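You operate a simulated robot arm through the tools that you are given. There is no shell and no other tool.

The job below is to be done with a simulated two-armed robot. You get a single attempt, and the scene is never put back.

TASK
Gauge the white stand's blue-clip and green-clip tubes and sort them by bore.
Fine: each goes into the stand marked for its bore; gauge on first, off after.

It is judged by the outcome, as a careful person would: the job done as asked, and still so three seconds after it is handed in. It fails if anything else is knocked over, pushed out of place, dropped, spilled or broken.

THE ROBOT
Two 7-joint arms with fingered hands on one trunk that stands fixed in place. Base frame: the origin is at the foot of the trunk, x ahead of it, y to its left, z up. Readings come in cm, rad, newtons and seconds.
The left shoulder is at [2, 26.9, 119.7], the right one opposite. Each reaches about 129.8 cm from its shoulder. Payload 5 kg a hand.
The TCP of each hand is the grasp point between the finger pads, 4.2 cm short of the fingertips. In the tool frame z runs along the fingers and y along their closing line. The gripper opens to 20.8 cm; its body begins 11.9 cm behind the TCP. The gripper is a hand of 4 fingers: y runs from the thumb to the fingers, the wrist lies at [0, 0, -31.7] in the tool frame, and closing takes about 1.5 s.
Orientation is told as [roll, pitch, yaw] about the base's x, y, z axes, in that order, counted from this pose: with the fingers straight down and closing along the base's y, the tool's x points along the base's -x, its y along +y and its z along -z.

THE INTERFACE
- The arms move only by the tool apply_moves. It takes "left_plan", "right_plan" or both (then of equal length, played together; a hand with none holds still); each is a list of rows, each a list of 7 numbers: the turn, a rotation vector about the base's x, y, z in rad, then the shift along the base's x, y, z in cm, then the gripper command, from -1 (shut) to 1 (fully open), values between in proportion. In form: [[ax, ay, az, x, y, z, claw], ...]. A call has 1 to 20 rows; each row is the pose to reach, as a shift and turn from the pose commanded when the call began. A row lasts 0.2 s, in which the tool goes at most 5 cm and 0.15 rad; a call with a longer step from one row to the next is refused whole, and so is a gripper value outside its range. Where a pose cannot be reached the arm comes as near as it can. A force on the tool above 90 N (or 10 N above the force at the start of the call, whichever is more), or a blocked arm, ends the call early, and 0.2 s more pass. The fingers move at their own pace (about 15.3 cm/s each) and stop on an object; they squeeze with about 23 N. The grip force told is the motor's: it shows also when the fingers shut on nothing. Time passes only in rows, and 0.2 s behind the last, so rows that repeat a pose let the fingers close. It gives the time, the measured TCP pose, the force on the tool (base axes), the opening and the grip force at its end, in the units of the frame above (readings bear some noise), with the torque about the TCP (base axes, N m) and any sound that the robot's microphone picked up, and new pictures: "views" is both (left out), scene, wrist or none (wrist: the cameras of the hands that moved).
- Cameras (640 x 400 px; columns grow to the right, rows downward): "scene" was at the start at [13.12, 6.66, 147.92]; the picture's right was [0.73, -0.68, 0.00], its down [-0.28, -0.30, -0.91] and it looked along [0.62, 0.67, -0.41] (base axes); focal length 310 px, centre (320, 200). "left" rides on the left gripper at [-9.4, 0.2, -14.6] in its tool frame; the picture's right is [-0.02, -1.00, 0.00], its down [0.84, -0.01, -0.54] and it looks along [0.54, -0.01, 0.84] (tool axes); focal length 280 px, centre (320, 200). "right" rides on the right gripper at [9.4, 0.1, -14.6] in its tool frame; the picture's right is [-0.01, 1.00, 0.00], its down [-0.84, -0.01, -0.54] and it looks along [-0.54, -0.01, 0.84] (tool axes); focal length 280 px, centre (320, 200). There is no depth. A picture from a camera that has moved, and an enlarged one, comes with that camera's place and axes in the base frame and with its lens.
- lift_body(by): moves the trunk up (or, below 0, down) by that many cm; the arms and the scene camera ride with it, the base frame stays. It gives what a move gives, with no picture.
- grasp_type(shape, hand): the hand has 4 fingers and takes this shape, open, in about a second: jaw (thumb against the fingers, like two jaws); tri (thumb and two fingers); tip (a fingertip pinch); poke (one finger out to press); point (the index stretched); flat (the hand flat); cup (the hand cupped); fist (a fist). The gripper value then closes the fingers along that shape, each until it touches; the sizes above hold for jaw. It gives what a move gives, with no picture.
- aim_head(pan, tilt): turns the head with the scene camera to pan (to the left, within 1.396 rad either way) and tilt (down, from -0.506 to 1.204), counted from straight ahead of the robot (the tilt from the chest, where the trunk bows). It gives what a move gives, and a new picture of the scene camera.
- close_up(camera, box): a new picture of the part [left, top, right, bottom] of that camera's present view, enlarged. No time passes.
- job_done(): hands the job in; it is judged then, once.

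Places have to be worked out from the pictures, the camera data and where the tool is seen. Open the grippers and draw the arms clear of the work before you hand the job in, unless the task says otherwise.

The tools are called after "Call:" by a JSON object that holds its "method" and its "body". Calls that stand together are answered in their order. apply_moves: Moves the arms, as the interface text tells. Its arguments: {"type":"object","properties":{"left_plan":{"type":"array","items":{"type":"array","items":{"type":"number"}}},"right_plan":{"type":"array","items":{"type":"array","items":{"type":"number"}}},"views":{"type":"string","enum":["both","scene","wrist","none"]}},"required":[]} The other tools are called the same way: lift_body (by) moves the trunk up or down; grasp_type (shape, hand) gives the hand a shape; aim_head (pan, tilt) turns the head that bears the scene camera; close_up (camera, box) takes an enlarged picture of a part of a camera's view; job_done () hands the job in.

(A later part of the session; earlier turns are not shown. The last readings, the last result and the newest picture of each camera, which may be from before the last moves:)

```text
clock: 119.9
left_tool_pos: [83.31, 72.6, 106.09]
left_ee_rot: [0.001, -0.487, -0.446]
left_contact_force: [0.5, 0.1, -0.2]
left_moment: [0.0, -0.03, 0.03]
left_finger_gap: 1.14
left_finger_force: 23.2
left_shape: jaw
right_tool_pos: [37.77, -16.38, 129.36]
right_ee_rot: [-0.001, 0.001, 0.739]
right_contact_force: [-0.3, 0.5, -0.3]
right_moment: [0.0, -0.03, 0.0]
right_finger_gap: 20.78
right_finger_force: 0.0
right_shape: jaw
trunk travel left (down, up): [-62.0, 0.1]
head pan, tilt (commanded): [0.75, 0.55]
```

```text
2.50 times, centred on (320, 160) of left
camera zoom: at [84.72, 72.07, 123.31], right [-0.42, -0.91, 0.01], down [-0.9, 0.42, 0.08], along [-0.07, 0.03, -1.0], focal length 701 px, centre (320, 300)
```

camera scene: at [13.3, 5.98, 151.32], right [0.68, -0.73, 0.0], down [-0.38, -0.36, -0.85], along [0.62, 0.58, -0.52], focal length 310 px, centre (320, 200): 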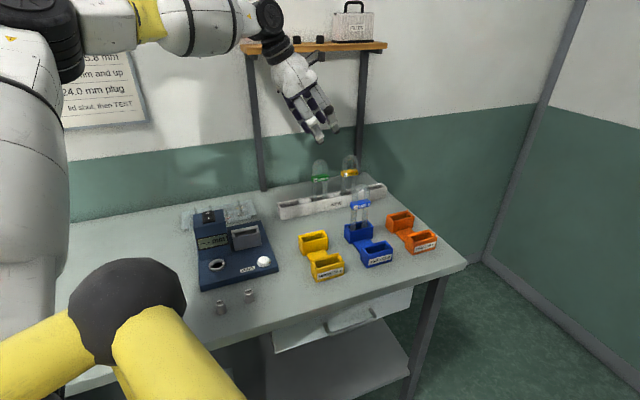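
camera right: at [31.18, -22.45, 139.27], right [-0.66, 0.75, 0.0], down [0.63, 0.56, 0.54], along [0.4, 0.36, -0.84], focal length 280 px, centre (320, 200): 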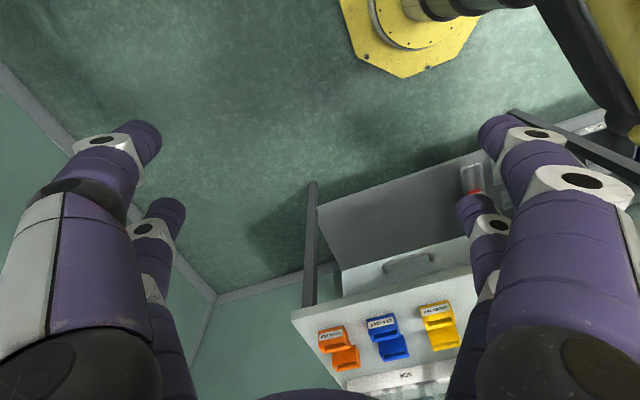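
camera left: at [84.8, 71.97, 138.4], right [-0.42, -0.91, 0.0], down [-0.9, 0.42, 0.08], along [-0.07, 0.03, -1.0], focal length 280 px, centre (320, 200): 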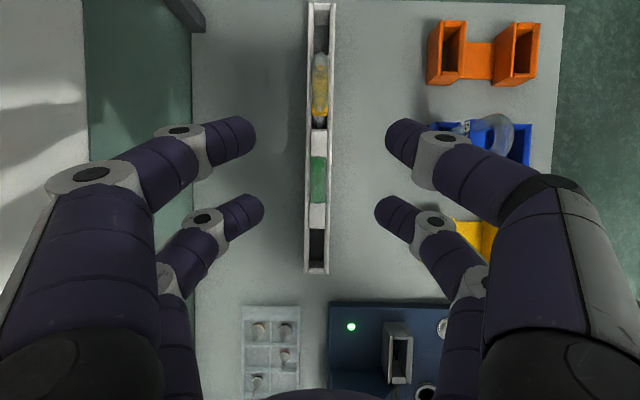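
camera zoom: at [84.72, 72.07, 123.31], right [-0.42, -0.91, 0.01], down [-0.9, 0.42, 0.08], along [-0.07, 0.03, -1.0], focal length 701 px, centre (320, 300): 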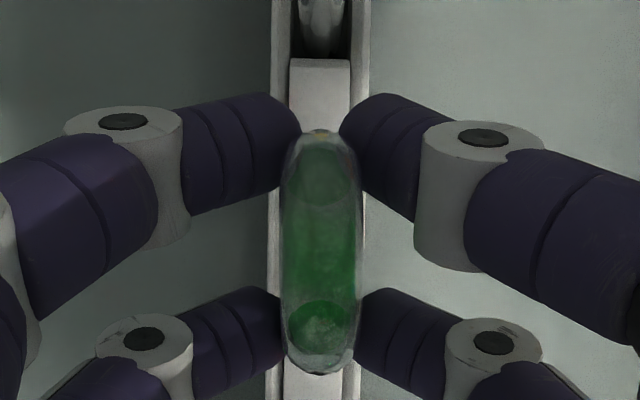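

Green tube is held fast. I lift it and carry it over to the gauge slot.

Call:
{"method": "apply_moves", "body": {"left_plan": [[0, 0, 0, 0, 0, 3, -1], [0, 0, 0, 0, 0, 7, -1], [0, 0, 0, -1, 0, 11, -1], [0, 0, 0, -4.5, 0, 12, -1], [0, 0, 0, -9, 0.1, 12, -1], [0, 0, 0, -13.5, 0.2, 12, -1], [0, 0, 0, -18, 0.25, 12, -1], [0, 0, 0, -22.5, 0.3, 12, -1], [0, 0, 0, -27, 0.35, 12, -1], [0, 0, 0, -30.5, 0.4, 12, -1], [0, 0, 0, -32.15, 0.4, 11, -1], [0, 0, 0, -32.15, 0.4, 10, -1]], "views": "wrist"}}

Call:
{"method": "aim_head", "body": {"pan": 1.0, "tilt": 0.55}}

Call:
{"method": "close_up", "body": {"camera": "scene", "box": [240, 130, 360, 280]}}

Call:
{"method": "close_up", "body": {"camera": "left", "box": [240, 60, 400, 240]}}

```text
clock: 121.9
left_tool_pos: [56.23, 72.74, 105.65]
left_ee_rot: [-0.095, -0.284, -0.412]
left_contact_force: [0.7, 1.9, 31.0]
left_moment: [0.83, 0.83, -0.03]
left_finger_gap: 1.21
left_finger_force: 23.1
left_shape: jaw
right_tool_pos: [37.87, -16.08, 129.24]
right_ee_rot: [0.0, 0.001, 0.739]
right_contact_force: [1.0, 1.9, -0.6]
right_moment: [-0.17, 0.18, 0.02]
right_finger_gap: 20.79
right_finger_force: 0.1
right_shape: jaw
trunk travel left (down, up): [-62.0, 0.1]
head pan, tilt (commanded): [0.75, 0.55]
stopped in row 9 (left hand): the force on the tool passed its limit at 97 N (the readings are from after the stop); the commanded pose is now the measured one
camera left: at [61.5, 72.11, 122.08], right [-0.41, -0.91, 0.09], down [-0.86, 0.42, 0.28], along [-0.29, 0.03, -0.96], focal length 280 px, centre (320, 200)
```

left: 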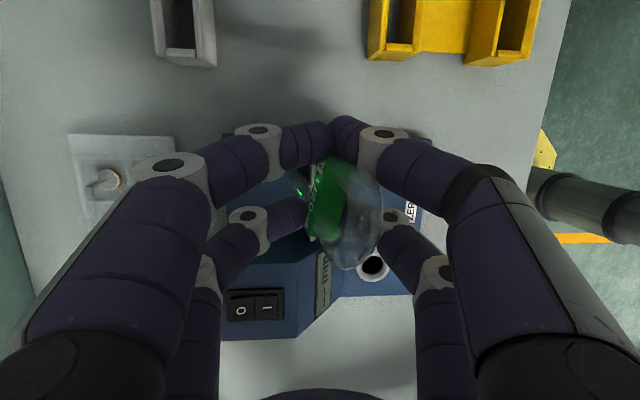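

```text
clock: 122.6
left_tool_pos: [56.06, 72.65, 105.63]
left_ee_rot: [-0.091, -0.285, -0.412]
left_contact_force: [6.7, 3.6, 38.7]
left_moment: [0.78, -0.01, -0.1]
left_finger_gap: 1.22
left_finger_force: 23.4
left_shape: jaw
right_tool_pos: [37.66, -16.31, 129.13]
right_ee_rot: [-0.001, -0.002, 0.738]
right_contact_force: [0.3, 0.0, 0.3]
right_moment: [-0.02, 0.05, 0.03]
right_finger_gap: 20.79
right_finger_force: 0.0
right_shape: jaw
trunk travel left (down, up): [-62.0, 0.1]
head pan, tilt (commanded): [1.0, 0.55]
camera scene: at [11.55, 7.28, 151.35], right [0.84, -0.54, 0.0], down [-0.28, -0.44, -0.85], along [0.46, 0.72, -0.52], focal length 310 px, centre (320, 200)
```

scene: 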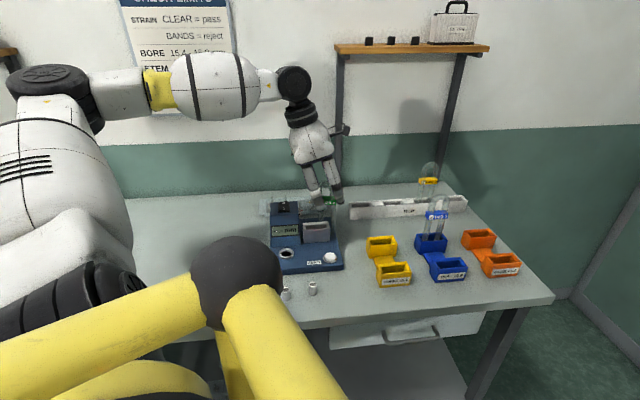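

```text
2.67 times, centred on (300, 205) of scene
camera zoom: at [11.55, 7.28, 151.35], right [0.84, -0.54, 0.0], down [-0.28, -0.44, -0.85], along [0.46, 0.72, -0.52], focal length 826 px, centre (373, 187)
```

zoom: 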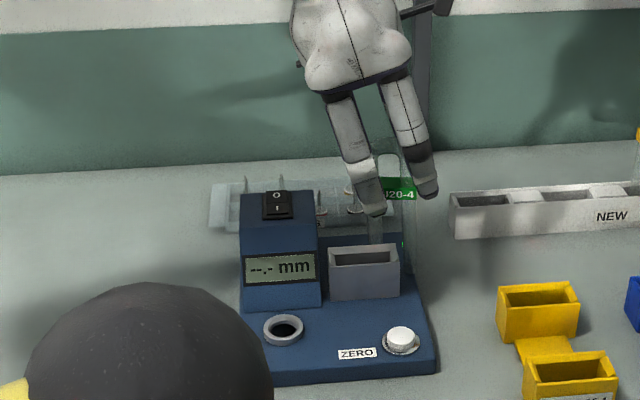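

```text
2.22 times, centred on (320, 150) of left
camera zoom: at [61.37, 72.01, 122.04], right [-0.41, -0.91, 0.09], down [-0.86, 0.42, 0.28], along [-0.29, 0.03, -0.95], focal length 623 px, centre (320, 311)
```

zoom: 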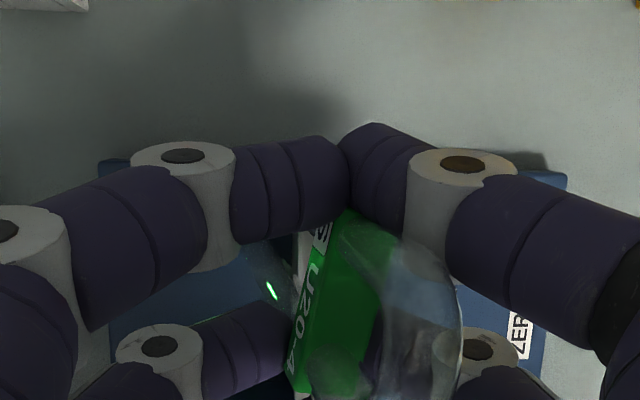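

A bad surprise: during that traverse the hand dipped (likely an arm reconfiguration) and the tube hit the gauge; the move stopped. I look closely before doing anything.

Call:
{"method": "close_up", "body": {"camera": "scene", "box": [285, 180, 350, 260]}}

Call:
{"method": "close_up", "body": {"camera": "left", "box": [260, 110, 420, 310]}}

```text
5.00 times, centred on (318, 220) of scene
camera zoom: at [11.55, 7.28, 151.35], right [0.84, -0.54, 0.0], down [-0.28, -0.44, -0.85], along [0.46, 0.72, -0.52], focal length 1549 px, centre (332, 100)
```

zoom: 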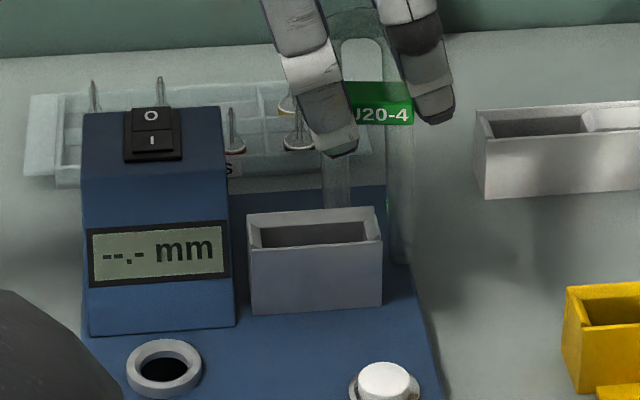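

```text
2.00 times, centred on (340, 210) of left
camera zoom: at [61.37, 72.01, 122.04], right [-0.41, -0.91, 0.09], down [-0.86, 0.42, 0.28], along [-0.29, 0.03, -0.95], focal length 561 px, centre (280, 180)
```

zoom: 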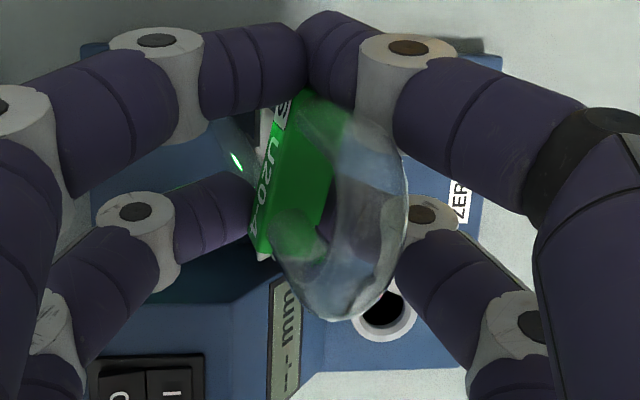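

The tube's feet are on the gauge base behind the slot, top leaning toward me, still pinched. I raise the hand gently 1 cm to unload and check.

Call:
{"method": "apply_moves", "body": {"left_plan": [[0, 0, 0, 0, 0, 0.3, -1], [0, 0, 0, 0, 0, 0.6, -1], [0, 0, 0, 0, 0, 1, -1]], "views": "both"}}

Call:
{"method": "close_up", "body": {"camera": "scene", "box": [285, 170, 350, 260]}}

Call:
{"method": "close_up", "body": {"camera": "left", "box": [260, 110, 420, 310]}}

```text
clock: 123.4
left_tool_pos: [55.88, 72.85, 106.01]
left_ee_rot: [-0.099, -0.277, -0.411]
left_contact_force: [3.0, 5.3, -1.7]
left_moment: [0.58, -0.33, -0.07]
left_finger_gap: 1.12
left_finger_force: 23.4
left_shape: jaw
right_tool_pos: [37.99, -16.1, 129.12]
right_ee_rot: [0.001, 0.002, 0.738]
right_contact_force: [-0.2, -0.8, 0.3]
right_moment: [-0.02, 0.01, 0.0]
right_finger_gap: 20.77
right_finger_force: 0.0
right_shape: jaw
trunk travel left (down, up): [-62.0, 0.1]
head pan, tilt (commanded): [1.0, 0.55]
camera scene: at [11.64, 7.51, 151.27], right [0.84, -0.54, 0.0], down [-0.28, -0.44, -0.85], along [0.46, 0.72, -0.52], focal length 310 px, centre (320, 200)
camera left: at [61.31, 72.21, 122.44], right [-0.41, -0.91, 0.1], down [-0.86, 0.42, 0.29], along [-0.3, 0.03, -0.95], focal length 280 px, centre (320, 200)
```

scene: 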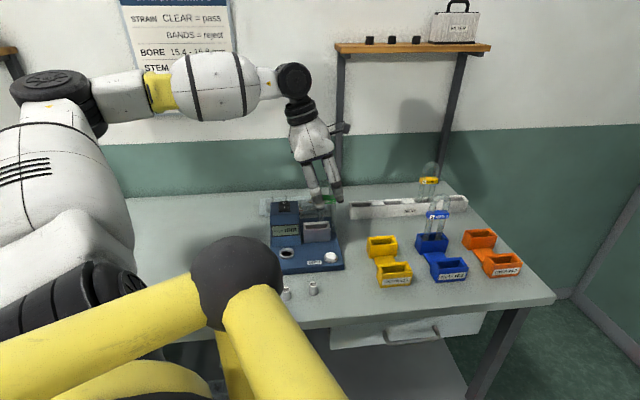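
left: 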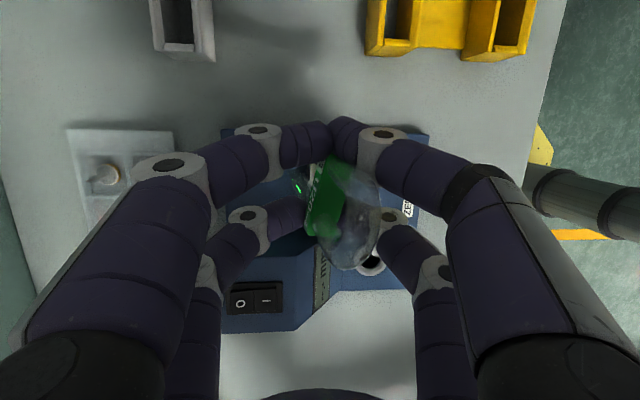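

```text
4.44 times, centred on (318, 215) of scene
camera zoom: at [11.64, 7.51, 151.27], right [0.84, -0.54, 0.0], down [-0.28, -0.44, -0.85], along [0.46, 0.72, -0.52], focal length 1377 px, centre (331, 133)
```

zoom: 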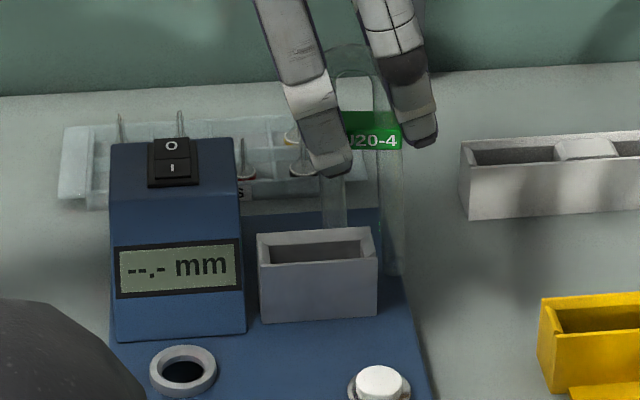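

```text
2.00 times, centred on (340, 210) of left
camera zoom: at [61.31, 72.21, 122.44], right [-0.41, -0.91, 0.1], down [-0.86, 0.42, 0.29], along [-0.3, 0.03, -0.95], focal length 561 px, centre (280, 180)
```

zoom: 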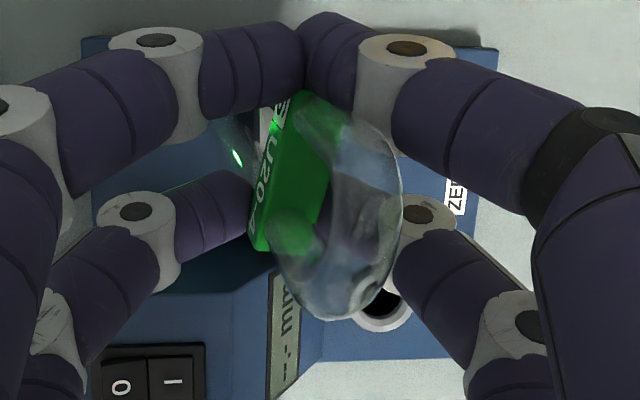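

Load is nearly gone. I continue raising slowly so the feet clear the gauge.

Call:
{"method": "apply_moves", "body": {"left_plan": [[0, 0, 0, 0, 0, 0.7, -1], [0, 0, 0, 0, 0, 1.4, -1], [0, 0, 0, 0, 0, 2.1, -1], [0, 0, 0, 0, 0, 2.8, -1]], "views": "none"}}

Call:
{"method": "close_up", "body": {"camera": "scene", "box": [285, 160, 350, 260]}}

Call:
{"method": "close_up", "body": {"camera": "left", "box": [260, 110, 420, 310]}}

```text
clock: 124.4
left_tool_pos: [56.14, 72.74, 109.12]
left_ee_rot: [-0.095, -0.279, -0.411]
left_contact_force: [-0.6, -0.4, -0.6]
left_moment: [0.03, 0.0, 0.01]
left_finger_gap: 1.02
left_finger_force: 23.2
left_shape: jaw
right_tool_pos: [37.83, -16.22, 129.13]
right_ee_rot: [-0.001, 0.002, 0.739]
right_contact_force: [0.0, -0.1, -0.5]
right_moment: [0.0, -0.02, 0.04]
right_finger_gap: 20.8
right_finger_force: 0.1
right_shape: jaw
trunk travel left (down, up): [-62.0, 0.1]
head pan, tilt (commanded): [1.0, 0.55]
```

```text
4.00 times, centred on (318, 210) of scene
camera zoom: at [11.63, 7.44, 151.31], right [0.84, -0.54, 0.0], down [-0.28, -0.44, -0.85], along [0.46, 0.72, -0.52], focal length 1239 px, centre (330, 160)
```

zoom: 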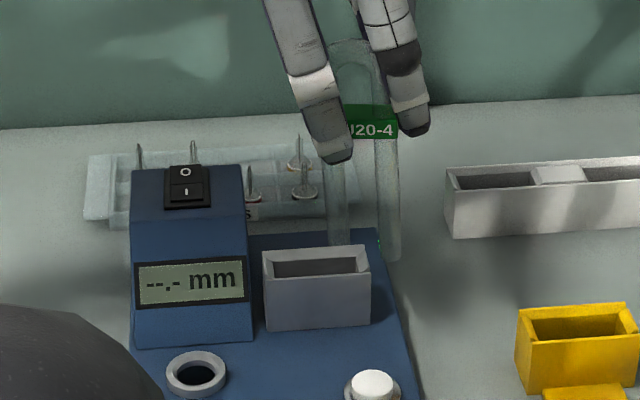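

```text
2.00 times, centred on (340, 210) of left
camera zoom: at [61.5, 72.11, 125.54], right [-0.41, -0.91, 0.1], down [-0.86, 0.42, 0.28], along [-0.3, 0.03, -0.95], focal length 561 px, centre (280, 180)
```

zoom: 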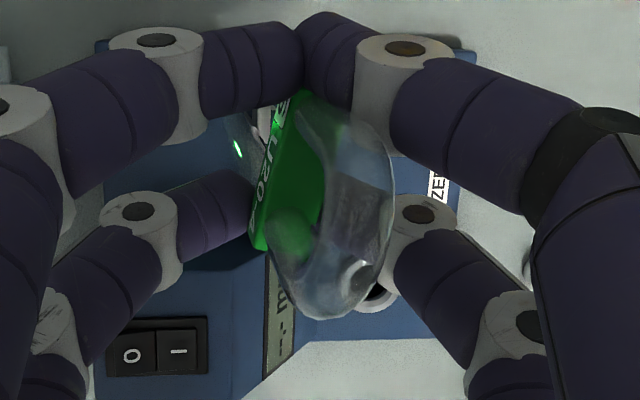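

The tube is free and still in the fingers, but skewed (leaning toward me, slightly yawed). I raise it and move right over open table to inspect and plan a correction.

Call:
{"method": "apply_moves", "body": {"left_plan": [[0, 0, 0, 0, 0, 2, -1], [0, 0, 0, 0, 0, 5, -1], [0, 0, 0, 0.5, -0.5, 8, -1], [0, 0, 0, 2.5, -1.5, 9, -1], [0, 0, 0, 5, -3, 9, -1], [0, 0, 0, 8, -5, 9, -1], [0, 0, 0, 10, -6, 9, -1]], "views": "both"}}

Call:
{"method": "close_up", "body": {"camera": "scene", "box": [290, 100, 410, 260]}}

Call:
{"method": "close_up", "body": {"camera": "left", "box": [240, 90, 420, 310]}}

```text
clock: 126.0
left_tool_pos: [65.93, 66.6, 118.05]
left_ee_rot: [-0.096, -0.277, -0.411]
left_contact_force: [0.1, -0.4, -1.2]
left_moment: [-0.02, -0.04, -0.02]
left_finger_gap: 1.03
left_finger_force: 23.2
left_shape: jaw
right_tool_pos: [37.85, -16.2, 129.24]
right_ee_rot: [-0.001, 0.0, 0.737]
right_contact_force: [0.3, 0.5, 0.1]
right_moment: [-0.03, 0.01, -0.02]
right_finger_gap: 20.78
right_finger_force: 0.1
right_shape: jaw
trunk travel left (down, up): [-62.0, 0.1]
head pan, tilt (commanded): [1.0, 0.55]
camera scene: at [11.63, 7.45, 151.3], right [0.84, -0.54, 0.0], down [-0.28, -0.44, -0.85], along [0.46, 0.72, -0.52], focal length 310 px, centre (320, 200)
camera left: at [71.38, 66.03, 134.47], right [-0.41, -0.91, 0.1], down [-0.86, 0.42, 0.28], along [-0.3, 0.03, -0.95], focal length 280 px, centre (320, 200)
```

scene: 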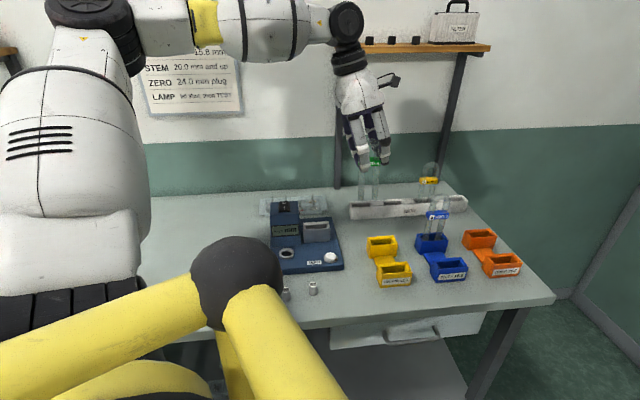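
left: 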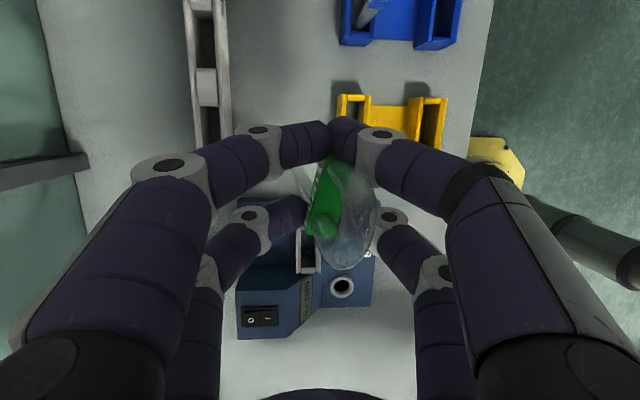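

```text
2.50 times, centred on (350, 180) of scene
camera zoom: at [11.63, 7.45, 151.3], right [0.84, -0.54, 0.0], down [-0.28, -0.44, -0.85], along [0.46, 0.72, -0.52], focal length 774 px, centre (245, 250)
```

zoom: 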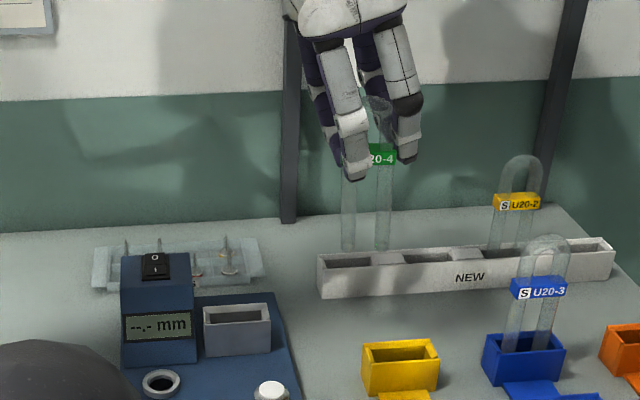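

```text
1.82 times, centred on (330, 200) of left
camera zoom: at [71.38, 66.03, 134.47], right [-0.41, -0.91, 0.1], down [-0.86, 0.42, 0.28], along [-0.3, 0.03, -0.95], focal length 510 px, centre (302, 200)
```

zoom: 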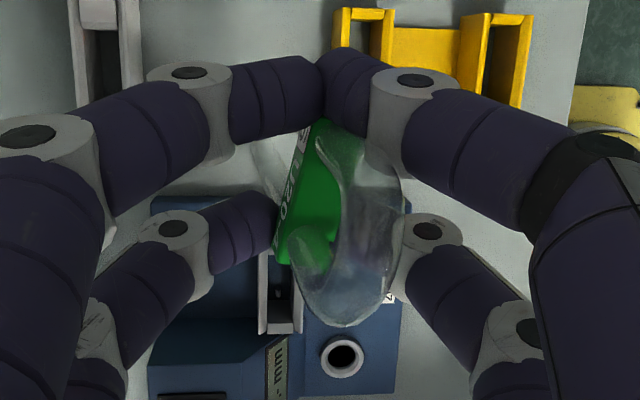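

I zoom in more on the held tube to establish its true attitude.

Call:
{"method": "close_up", "body": {"camera": "scene", "box": [330, 120, 400, 220]}}

Call:
{"method": "close_up", "body": {"camera": "left", "box": [290, 130, 400, 280]}}

```text
4.00 times, centred on (365, 170) of scene
camera zoom: at [11.63, 7.45, 151.3], right [0.84, -0.54, 0.0], down [-0.28, -0.44, -0.85], along [0.46, 0.72, -0.52], focal length 1239 px, centre (140, 320)
```

zoom: 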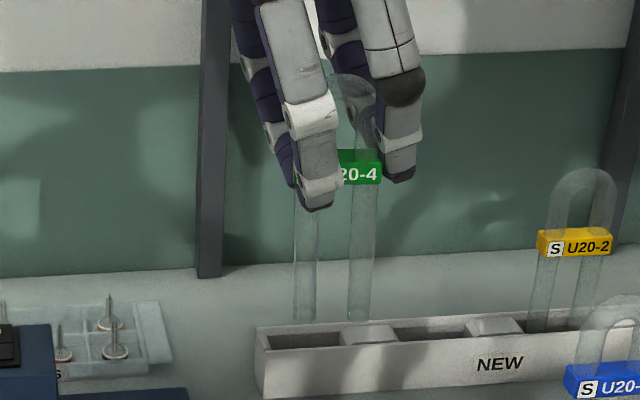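

```text
2.67 times, centred on (345, 205) of left
camera zoom: at [71.38, 66.03, 134.47], right [-0.41, -0.91, 0.1], down [-0.86, 0.42, 0.28], along [-0.3, 0.03, -0.95], focal length 748 px, centre (253, 187)
```

zoom: 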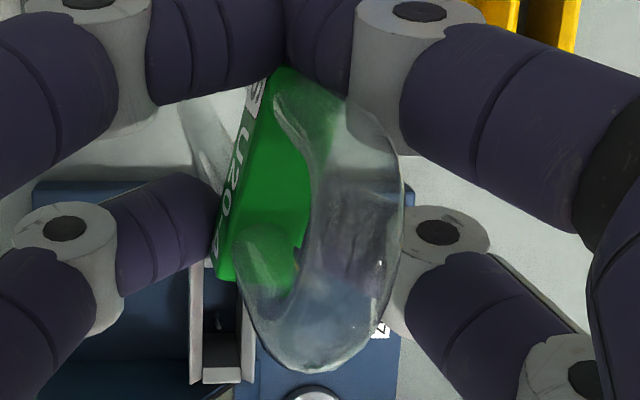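

The two views disagree about its lean, so I yaw the hand 1.2 rad in place; then any lean shows up sideways to the head camera.

Call:
{"method": "apply_moves", "body": {"left_plan": [[0, 0, 0.14, 0, 0, 1, -1], [0, 0, 0.28, 0, 0, 2, -1], [0, 0, 0.42, 0, 0, 2, -1], [0, 0, 0.56, 0, 0, 2, -1], [0, 0, 0.7, 0, 0, 2, -1], [0, 0, 0.84, 0, 0, 2, -1], [0, 0, 0.98, 0, 0, 2, -1], [0, 0, 1.12, 0, 0, 2, -1], [0, 0, 1.2, 0, 0, 2, -1]], "views": "both"}}

Call:
{"method": "close_up", "body": {"camera": "scene", "box": [310, 100, 410, 220]}}

```text
clock: 128.0
left_tool_pos: [65.99, 66.81, 120.04]
left_ee_rot: [-0.095, -0.281, 0.789]
left_contact_force: [-0.1, 0.1, -0.4]
left_moment: [-0.02, -0.01, 0.0]
left_finger_gap: 1.03
left_finger_force: 23.2
left_shape: jaw
right_tool_pos: [37.92, -16.26, 129.12]
right_ee_rot: [0.0, -0.001, 0.736]
right_contact_force: [-0.2, 0.5, 0.1]
right_moment: [0.02, -0.02, 0.01]
right_finger_gap: 20.79
right_finger_force: 0.0
right_shape: jaw
trunk travel left (down, up): [-62.0, 0.1]
head pan, tilt (commanded): [1.0, 0.55]
camera scene: at [11.64, 7.45, 151.31], right [0.84, -0.54, 0.0], down [-0.28, -0.44, -0.85], along [0.46, 0.72, -0.52], focal length 310 px, centre (320, 200)
camera left: at [68.59, 71.35, 136.46], right [0.7, -0.71, 0.1], down [-0.7, -0.65, 0.28], along [-0.14, -0.27, -0.95], focal length 280 px, centre (320, 200)
```

scene: 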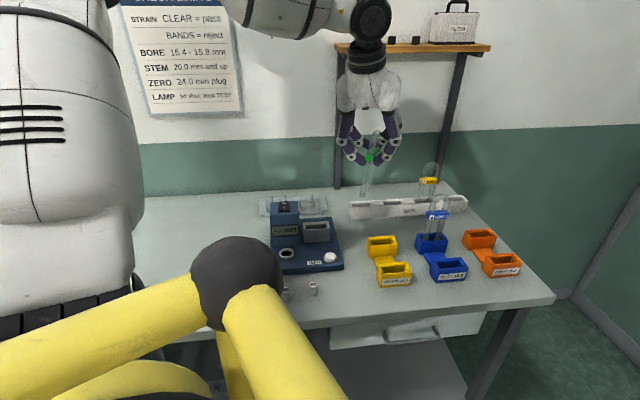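
left: 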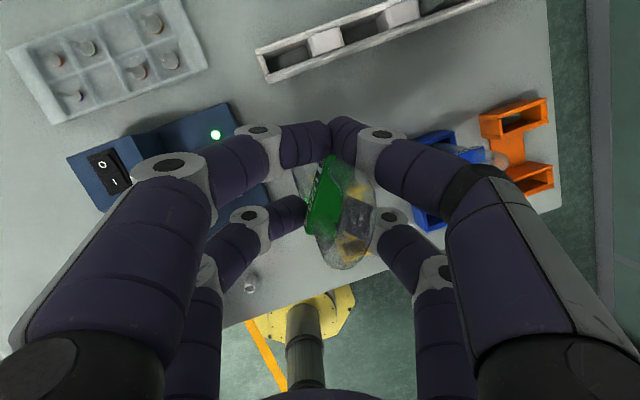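

```text
3.33 times, centred on (360, 160) of scene
camera zoom: at [11.64, 7.45, 151.31], right [0.84, -0.54, 0.0], down [-0.28, -0.44, -0.85], along [0.46, 0.72, -0.52], focal length 1032 px, centre (187, 333)
```

zoom: 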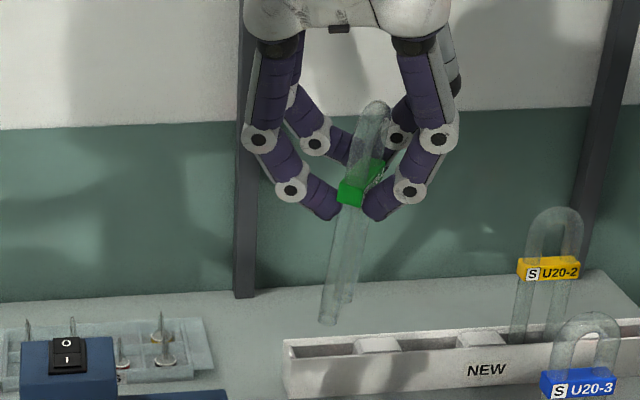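

Seen sideways, the tube leans about 7° toward me and is yawed ~10° relative to the hand. I rotate the hand back with those corrections built in, and rise to a safe height where any arm reconfiguration is harmless.

Call:
{"method": "apply_moves", "body": {"left_plan": [[0, 0, -0.13, 0, 0, 2, -1], [0, 0, -0.26, 0, 0, 4, -1], [0, 0, -0.39, 0, 0, 6, -1], [0, 0, -0.52, 0, 0, 8, -1], [0, 0, -0.65, 0, 0, 10, -1], [0, 0, -0.78, 0, 0, 12, -1], [0, 0, -0.91, 0, 0, 14, -1], [0, 0, -1.04, 0, 0, 15, -1]], "views": "none"}}

Call:
{"method": "apply_moves", "body": {"left_plan": [[-0.06, 0.028, 0, 0, 0, 0, -1], [-0.117, 0.056, 0, 0, 0, 0, -1], [-0.117, 0.056, 0, 0, 0, 0, -1]], "views": "both"}}

Call:
{"method": "close_up", "body": {"camera": "left", "box": [240, 90, 420, 310]}}

Call:
{"method": "close_up", "body": {"camera": "scene", "box": [310, 60, 410, 200]}}

```text
clock: 129.8
left_tool_pos: [66.12, 66.89, 134.83]
left_ee_rot: [-0.097, -0.279, -0.252]
left_contact_force: [0.1, -0.1, -0.7]
left_moment: [-0.06, 0.04, -0.01]
left_finger_gap: 1.0
left_finger_force: 22.6
left_shape: jaw
right_tool_pos: [38.02, -16.19, 129.12]
right_ee_rot: [0.001, 0.003, 0.739]
right_contact_force: [-0.4, 0.4, -0.1]
right_moment: [-0.05, 0.06, 0.0]
right_finger_gap: 20.81
right_finger_force: 0.0
right_shape: jaw
trunk travel left (down, up): [-62.0, 0.1]
head pan, tilt (commanded): [1.0, 0.55]
```

```text
clock: 130.6
left_tool_pos: [66.06, 66.77, 135.02]
left_ee_rot: [-0.227, -0.252, -0.217]
left_contact_force: [0.2, 0.4, -0.9]
left_moment: [0.01, 0.02, 0.01]
left_finger_gap: 1.01
left_finger_force: 23.1
left_shape: jaw
right_tool_pos: [37.9, -16.17, 129.22]
right_ee_rot: [0.0, -0.001, 0.739]
right_contact_force: [0.4, -0.5, -0.4]
right_moment: [-0.01, 0.02, -0.03]
right_finger_gap: 20.8
right_finger_force: 0.2
right_shape: jaw
trunk travel left (down, up): [-62.0, 0.1]
head pan, tilt (commanded): [1.0, 0.55]
camera scene: at [11.64, 7.46, 151.31], right [0.84, -0.54, 0.0], down [-0.28, -0.44, -0.85], along [0.46, 0.72, -0.52], focal length 310 px, centre (320, 200)
camera left: at [72.34, 68.88, 151.07], right [-0.25, -0.94, 0.22], down [-0.9, 0.31, 0.3], along [-0.35, -0.13, -0.93], focal length 280 px, centre (320, 200)
```

scene: 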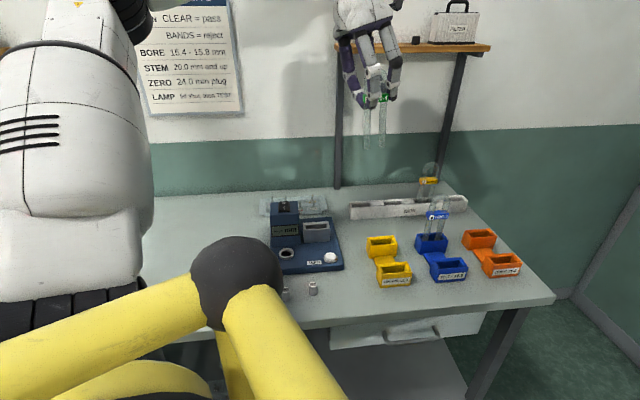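
left: 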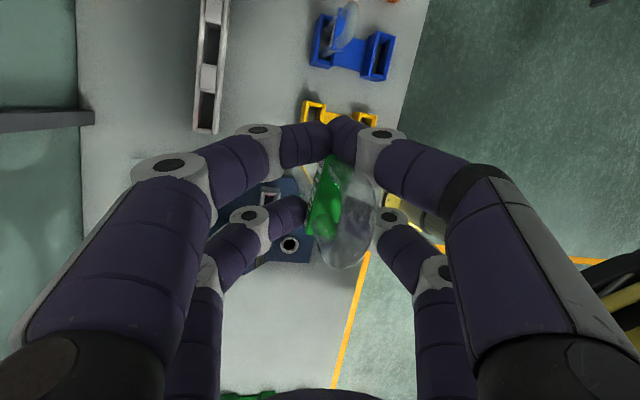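

```text
1.82 times, centred on (330, 200) of left
camera zoom: at [72.34, 68.88, 151.07], right [-0.25, -0.94, 0.22], down [-0.9, 0.31, 0.3], along [-0.35, -0.13, -0.93], focal length 510 px, centre (302, 200)
```

zoom: 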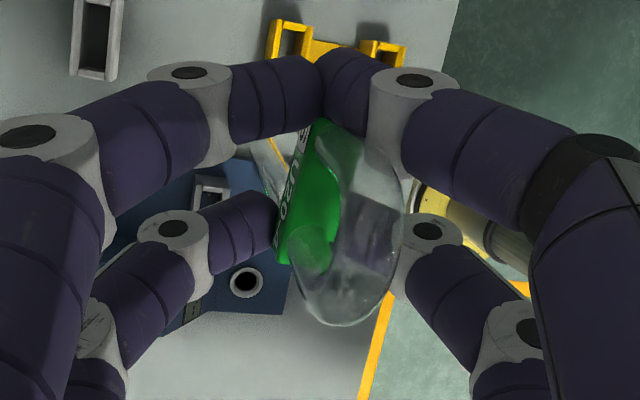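

```text
2.86 times, centred on (360, 130) of scene
camera zoom: at [11.64, 7.46, 151.31], right [0.84, -0.54, 0.0], down [-0.28, -0.44, -0.85], along [0.46, 0.72, -0.52], focal length 885 px, centre (206, 400)
```

zoom: 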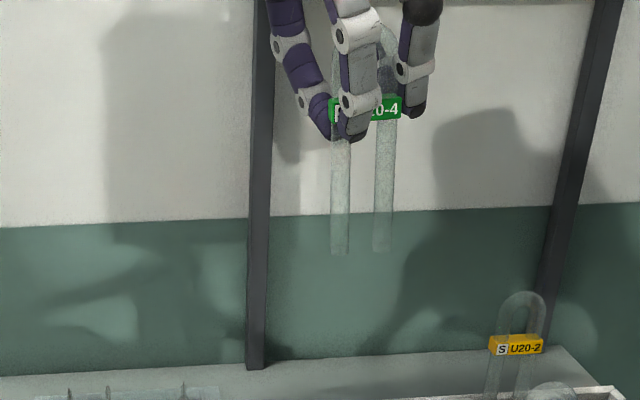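

The tube now hangs vertical and aligned (clip edge level, feet level). I traverse to above the slot at this safe height (feet ≈119) and verify the pose before descending.

Call:
{"method": "apply_moves", "body": {"left_plan": [[0, 0, 0, -2, 0.9, 0, -1], [0, 0, 0, -4, 1.8, 0, -1], [0, 0, 0, -6, 2.6, 0, -1], [0, 0, 0, -8, 3.5, 0, -1], [0, 0, 0, -10, 4.4, 0, -1], [0, 0, 0, -12, 5.3, 0, -1], [0, 0, 0, -13.6, 6, 0, -1], [0, 0, 0, -13.6, 6, 0, -1]], "views": "both"}}

```text
clock: 132.4
left_tool_pos: [52.57, 72.77, 134.94]
left_ee_rot: [-0.227, -0.252, -0.218]
left_contact_force: [0.1, 0.0, -1.2]
left_moment: [0.03, 0.06, 0.01]
left_finger_gap: 1.0
left_finger_force: 23.1
left_shape: jaw
right_tool_pos: [37.91, -16.23, 129.18]
right_ee_rot: [-0.002, -0.002, 0.737]
right_contact_force: [-0.3, -0.3, 0.0]
right_moment: [0.04, 0.03, -0.01]
right_finger_gap: 20.78
right_finger_force: 0.0
right_shape: jaw
trunk travel left (down, up): [-62.0, 0.1]
head pan, tilt (commanded): [1.0, 0.55]
camera scene: at [11.67, 7.42, 151.31], right [0.84, -0.54, 0.0], down [-0.28, -0.44, -0.85], along [0.46, 0.72, -0.52], focal length 310 px, centre (320, 200)
camera left: at [58.81, 74.84, 151.05], right [-0.25, -0.94, 0.22], down [-0.9, 0.31, 0.3], along [-0.35, -0.12, -0.93], focal length 280 px, centre (320, 200)
```

scene: 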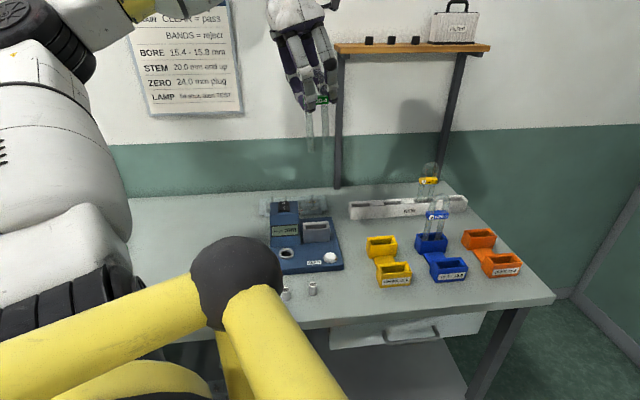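
left: 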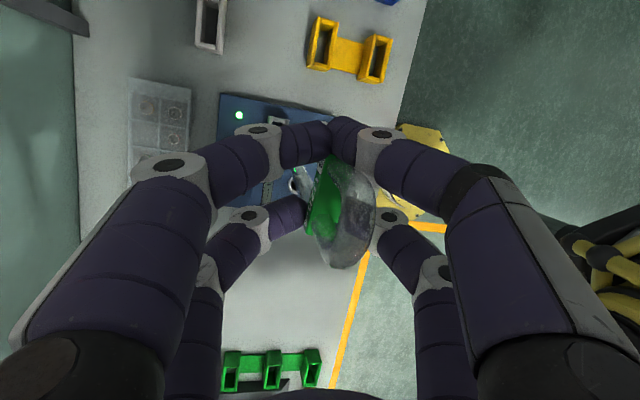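

Pose held exactly. I descend in stages, checking the measured pose each time.

Call:
{"method": "apply_moves", "body": {"left_plan": [[0, 0, 0, 0, 0, -2, -1], [0, 0, 0, 0, 0, -4, -1], [0, 0, 0, 0, 0, -6, -1], [0, 0, 0, 0, 0, -8, -1]], "views": "none"}}

Call:
{"method": "apply_moves", "body": {"left_plan": [[0, 0, 0, 0, 0, -1.5, -1], [0, 0, 0, 0, 0, -3, -1], [0, 0, 0, 0, 0, -4.5, -1], [0, 0, 0, 0, 0, -6, -1], [0, 0, 0, 0, 0, -7.5, -1]], "views": "scene"}}

Call:
{"method": "close_up", "body": {"camera": "scene", "box": [270, 130, 360, 260]}}

```text
clock: 133.4
left_tool_pos: [52.35, 72.85, 127.0]
left_ee_rot: [-0.227, -0.251, -0.216]
left_contact_force: [-0.2, 0.5, -0.8]
left_moment: [-0.04, -0.05, 0.0]
left_finger_gap: 1.0
left_finger_force: 22.7
left_shape: jaw
right_tool_pos: [37.96, -16.08, 129.08]
right_ee_rot: [0.0, 0.001, 0.738]
right_contact_force: [-0.6, 0.0, 0.5]
right_moment: [-0.02, 0.0, -0.02]
right_finger_gap: 20.79
right_finger_force: 0.1
right_shape: jaw
trunk travel left (down, up): [-62.0, 0.1]
head pan, tilt (commanded): [1.0, 0.55]
```

```text
clock: 134.6
left_tool_pos: [52.42, 72.74, 119.57]
left_ee_rot: [-0.228, -0.251, -0.217]
left_contact_force: [0.5, 0.4, -0.8]
left_moment: [-0.06, 0.03, 0.04]
left_finger_gap: 1.01
left_finger_force: 23.2
left_shape: jaw
right_tool_pos: [37.89, -16.09, 129.19]
right_ee_rot: [0.0, 0.002, 0.738]
right_contact_force: [0.0, 0.4, -0.7]
right_moment: [-0.1, 0.04, 0.01]
right_finger_gap: 20.8
right_finger_force: 0.0
right_shape: jaw
trunk travel left (down, up): [-62.0, 0.1]
head pan, tilt (commanded): [1.0, 0.55]
camera scene: at [11.67, 7.54, 151.3], right [0.84, -0.54, 0.0], down [-0.28, -0.44, -0.85], along [0.46, 0.72, -0.52], focal length 310 px, centre (320, 200)
```

scene: 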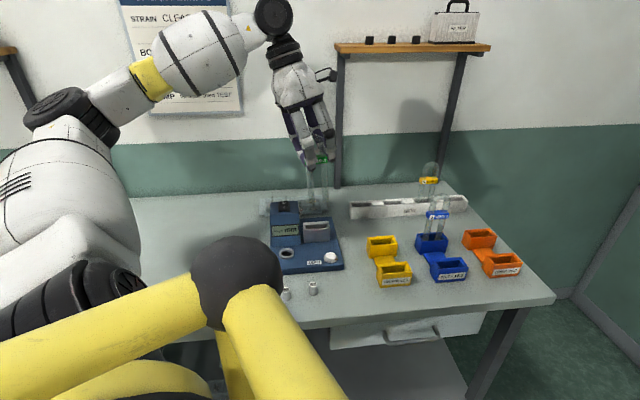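

```text
3.08 times, centred on (315, 195) of scene
camera zoom: at [11.67, 7.54, 151.3], right [0.84, -0.54, 0.0], down [-0.28, -0.44, -0.85], along [0.46, 0.72, -0.52], focal length 953 px, centre (335, 215)
```

zoom: 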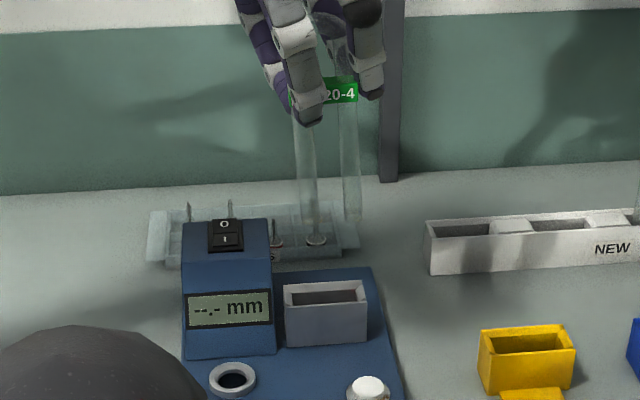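

Call:
{"method": "close_up", "body": {"camera": "scene", "box": [295, 140, 345, 215]}}

Call:
{"method": "close_up", "body": {"camera": "left", "box": [240, 90, 420, 310]}}

```text
5.33 times, centred on (320, 178) of scene
camera zoom: at [11.67, 7.54, 151.3], right [0.84, -0.54, 0.0], down [-0.28, -0.44, -0.85], along [0.46, 0.72, -0.52], focal length 1652 px, centre (320, 320)
```

zoom: 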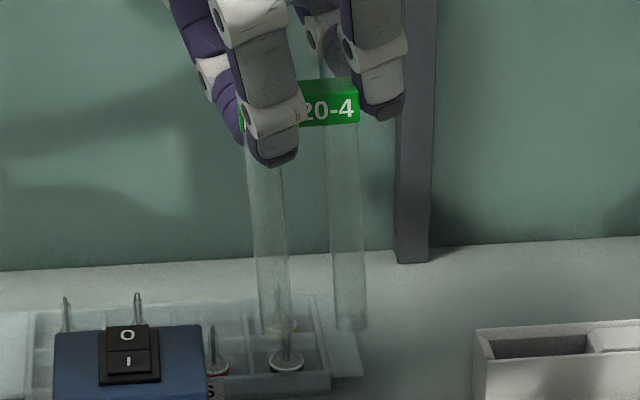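

```text
1.82 times, centred on (330, 200) of left
camera zoom: at [58.7, 74.93, 135.58], right [-0.25, -0.94, 0.22], down [-0.9, 0.31, 0.3], along [-0.35, -0.13, -0.93], focal length 510 px, centre (302, 200)
```

zoom: 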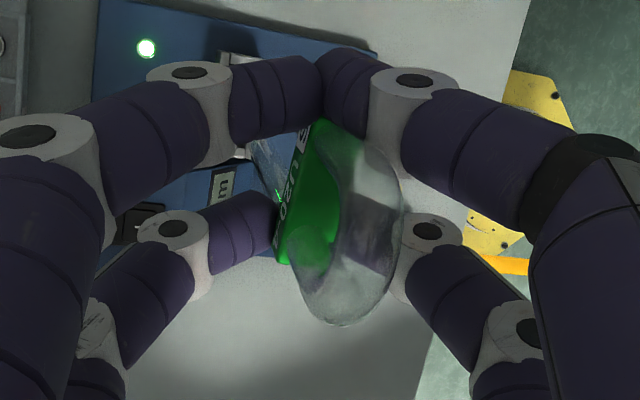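

Pose tracks properly. The tube tilts ~3.4° in its plane (feet to the right), so I rotate that out, shift (0.35, 0.27) and descend to bring the feet ~2 cm above the slot rim.

Call:
{"method": "apply_moves", "body": {"left_plan": [[0.013, 0.027, 0, 0.2, 0.13, -1.5, -1], [0.026, 0.054, 0, 0.35, 0.27, -3, -1], [0.026, 0.054, 0, 0.35, 0.27, -4.5, -1], [0.026, 0.054, 0, 0.35, 0.27, -6, -1], [0.026, 0.054, 0, 0.35, 0.27, -6.5, -1]], "views": "none"}}

Call:
{"method": "close_up", "body": {"camera": "scene", "box": [280, 160, 350, 250]}}

Call:
{"method": "close_up", "body": {"camera": "left", "box": [240, 60, 420, 280]}}

```text
clock: 135.8
left_tool_pos: [52.78, 72.93, 112.98]
left_ee_rot: [-0.214, -0.194, -0.22]
left_contact_force: [-0.4, 0.8, -1.0]
left_moment: [0.0, 0.02, -0.03]
left_finger_gap: 1.0
left_finger_force: 23.1
left_shape: jaw
right_tool_pos: [37.79, -16.04, 129.18]
right_ee_rot: [0.002, 0.0, 0.739]
right_contact_force: [-0.6, -0.5, -0.2]
right_moment: [0.0, -0.02, 0.03]
right_finger_gap: 20.81
right_finger_force: 0.0
right_shape: jaw
trunk travel left (down, up): [-62.0, 0.1]
head pan, tilt (commanded): [1.0, 0.55]
```

```text
4.44 times, centred on (315, 205) of scene
camera zoom: at [11.64, 7.48, 151.31], right [0.84, -0.54, 0.0], down [-0.28, -0.44, -0.85], along [0.46, 0.72, -0.52], focal length 1377 px, centre (342, 178)
```

zoom: 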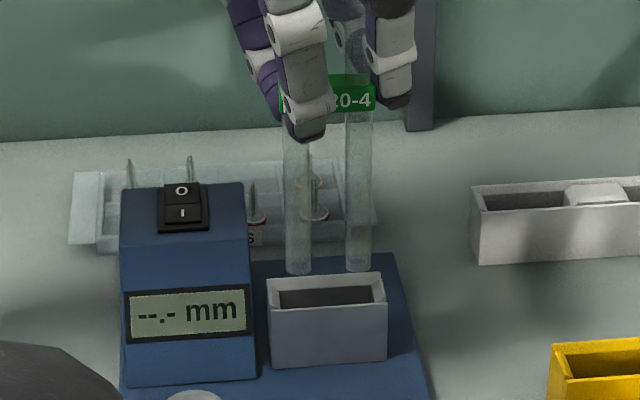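

```text
1.82 times, centred on (330, 170) of left
camera zoom: at [59.98, 74.68, 128.67], right [-0.24, -0.95, 0.21], down [-0.88, 0.3, 0.36], along [-0.4, -0.1, -0.91], focal length 510 px, centre (302, 254)
```

zoom: 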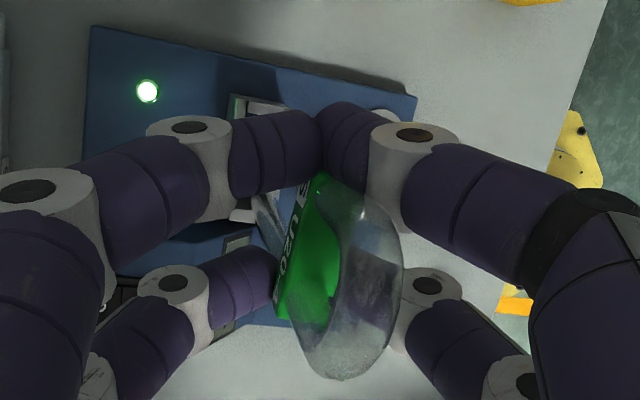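

Tube feet are now directly over the slot opening (within ~0.2 cm). I shift 0.2 cm back and lower 4 cm slowly into the slot.

Call:
{"method": "apply_moves", "body": {"left_plan": [[0, 0, 0, 0, 0.2, -0.8, -1], [0, 0, 0, 0, 0.2, -1.6, -1], [0, 0, 0, 0, 0.2, -2.2, -1], [0, 0, 0, 0, 0.2, -2.8, -1], [0, 0, 0, 0, 0.2, -3.4, -1]], "views": "none"}}

Call:
{"method": "close_up", "body": {"camera": "scene", "box": [280, 160, 350, 250]}}

```text
clock: 137.0
left_tool_pos: [52.69, 73.22, 109.51]
left_ee_rot: [-0.213, -0.194, -0.219]
left_contact_force: [0.9, 0.9, -0.8]
left_moment: [0.13, -0.09, 0.02]
left_finger_gap: 1.02
left_finger_force: 22.7
left_shape: jaw
right_tool_pos: [37.87, -16.18, 129.17]
right_ee_rot: [0.0, 0.001, 0.738]
right_contact_force: [-0.5, 0.0, 0.7]
right_moment: [-0.02, 0.0, 0.03]
right_finger_gap: 20.78
right_finger_force: 0.0
right_shape: jaw
trunk travel left (down, up): [-62.0, 0.1]
head pan, tilt (commanded): [1.0, 0.55]
```

```text
4.44 times, centred on (315, 205) of scene
camera zoom: at [11.64, 7.48, 151.31], right [0.84, -0.54, 0.0], down [-0.28, -0.44, -0.85], along [0.46, 0.72, -0.52], focal length 1377 px, centre (342, 178)
```

zoom: 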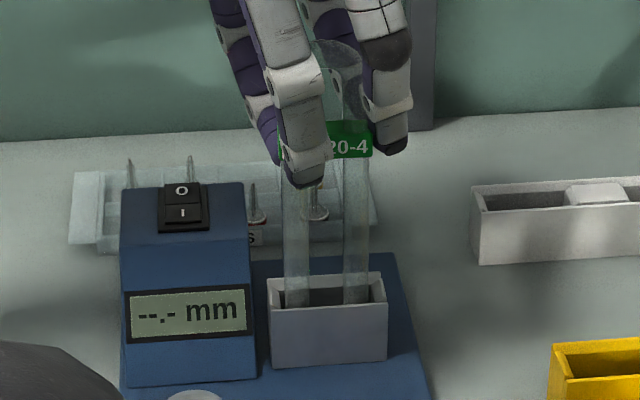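

Entering the slot cleanly. I continue down 2.5 cm in small steps.

Call:
{"method": "apply_moves", "body": {"left_plan": [[0, 0, 0, 0, 0, -0.5, -1], [0, 0, 0, 0, 0, -1, -1], [0, 0, 0, 0, 0, -1.5, -1], [0, 0, 0, 0, 0, -2, -1]], "views": "none"}}

Call:
{"method": "close_up", "body": {"camera": "scene", "box": [280, 160, 350, 250]}}

```text
clock: 138.0
left_tool_pos: [52.76, 73.17, 107.57]
left_ee_rot: [-0.213, -0.194, -0.219]
left_contact_force: [0.6, 0.4, -1.1]
left_moment: [0.12, -0.02, -0.01]
left_finger_gap: 1.0
left_finger_force: 23.0
left_shape: jaw
right_tool_pos: [37.76, -16.17, 129.13]
right_ee_rot: [0.001, 0.0, 0.737]
right_contact_force: [0.9, 0.1, -0.1]
right_moment: [0.01, 0.0, -0.01]
right_finger_gap: 20.76
right_finger_force: 0.1
right_shape: jaw
trunk travel left (down, up): [-62.0, 0.1]
head pan, tilt (commanded): [1.0, 0.55]
```

```text
4.44 times, centred on (315, 205) of scene
camera zoom: at [11.63, 7.47, 151.31], right [0.84, -0.54, 0.0], down [-0.28, -0.44, -0.85], along [0.46, 0.72, -0.52], focal length 1377 px, centre (342, 178)
```

zoom: 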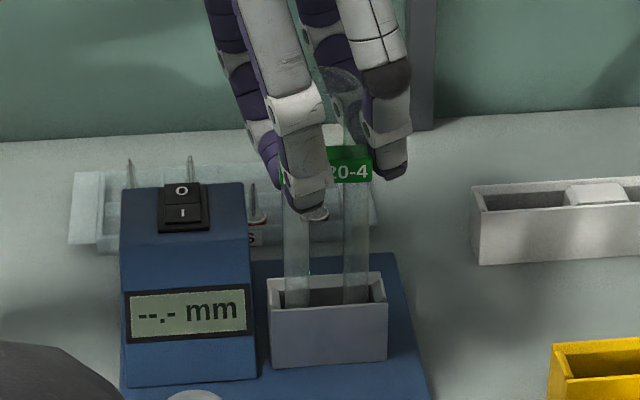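

Still no contact; feet ≈92. I lower further in 0.3 cm steps toward the floor (≈90.5).

Call:
{"method": "apply_moves", "body": {"left_plan": [[0, 0, 0, 0, 0, -0.3, -1], [0, 0, 0, 0, 0, -0.6, -1], [0, 0, 0, 0, 0, -0.9, -1]], "views": "none"}}

Call:
{"method": "close_up", "body": {"camera": "scene", "box": [280, 160, 350, 250]}}

```text
clock: 138.8
left_tool_pos: [52.79, 73.2, 106.76]
left_ee_rot: [-0.214, -0.193, -0.22]
left_contact_force: [1.0, 1.3, 0.8]
left_moment: [0.11, -0.08, 0.02]
left_finger_gap: 1.03
left_finger_force: 23.2
left_shape: jaw
right_tool_pos: [37.86, -16.13, 129.12]
right_ee_rot: [0.0, 0.001, 0.738]
right_contact_force: [-0.3, 0.2, 0.0]
right_moment: [0.0, 0.0, -0.02]
right_finger_gap: 20.77
right_finger_force: 0.0
right_shape: jaw
trunk travel left (down, up): [-62.0, 0.1]
head pan, tilt (commanded): [1.0, 0.55]
```

```text
4.44 times, centred on (315, 205) of scene
camera zoom: at [11.63, 7.47, 151.31], right [0.84, -0.54, 0.0], down [-0.28, -0.44, -0.85], along [0.46, 0.72, -0.52], focal length 1377 px, centre (342, 178)
```

zoom: 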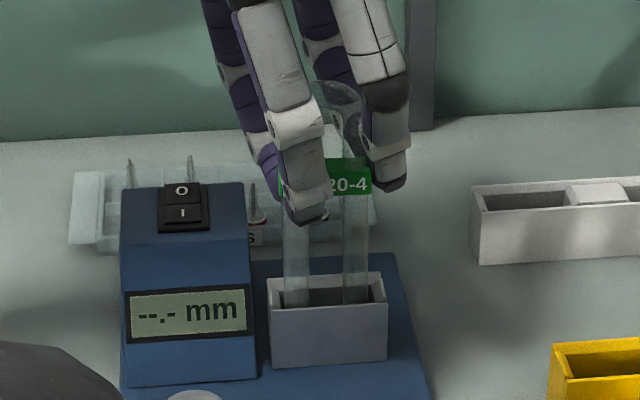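

Call:
{"method": "apply_moves", "body": {"left_plan": [[0, 0, 0, 0, 0, -0.2, -1], [0, 0, 0, 0, 0, -0.4, -1]], "views": "none"}}

Call:
{"method": "close_up", "body": {"camera": "scene", "box": [280, 160, 350, 250]}}

```text
clock: 139.4
left_tool_pos: [52.83, 73.26, 106.29]
left_ee_rot: [-0.214, -0.193, -0.221]
left_contact_force: [-0.1, 1.1, 0.9]
left_moment: [0.2, -0.1, 0.01]
left_finger_gap: 1.0
left_finger_force: 23.1
left_shape: jaw
right_tool_pos: [37.95, -16.15, 129.16]
right_ee_rot: [0.001, 0.0, 0.737]
right_contact_force: [0.3, 0.1, 1.1]
right_moment: [0.0, 0.01, -0.01]
right_finger_gap: 20.79
right_finger_force: 0.0
right_shape: jaw
trunk travel left (down, up): [-62.0, 0.1]
head pan, tilt (commanded): [1.0, 0.55]
```

```text
4.44 times, centred on (315, 205) of scene
camera zoom: at [11.63, 7.46, 151.31], right [0.84, -0.54, 0.0], down [-0.28, -0.44, -0.85], along [0.46, 0.72, -0.52], focal length 1377 px, centre (342, 178)
```

zoom: 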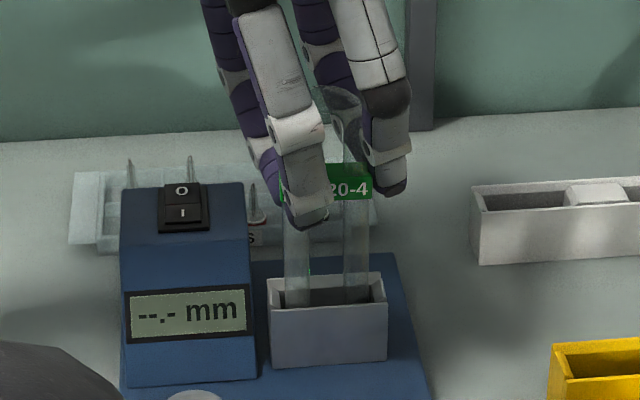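

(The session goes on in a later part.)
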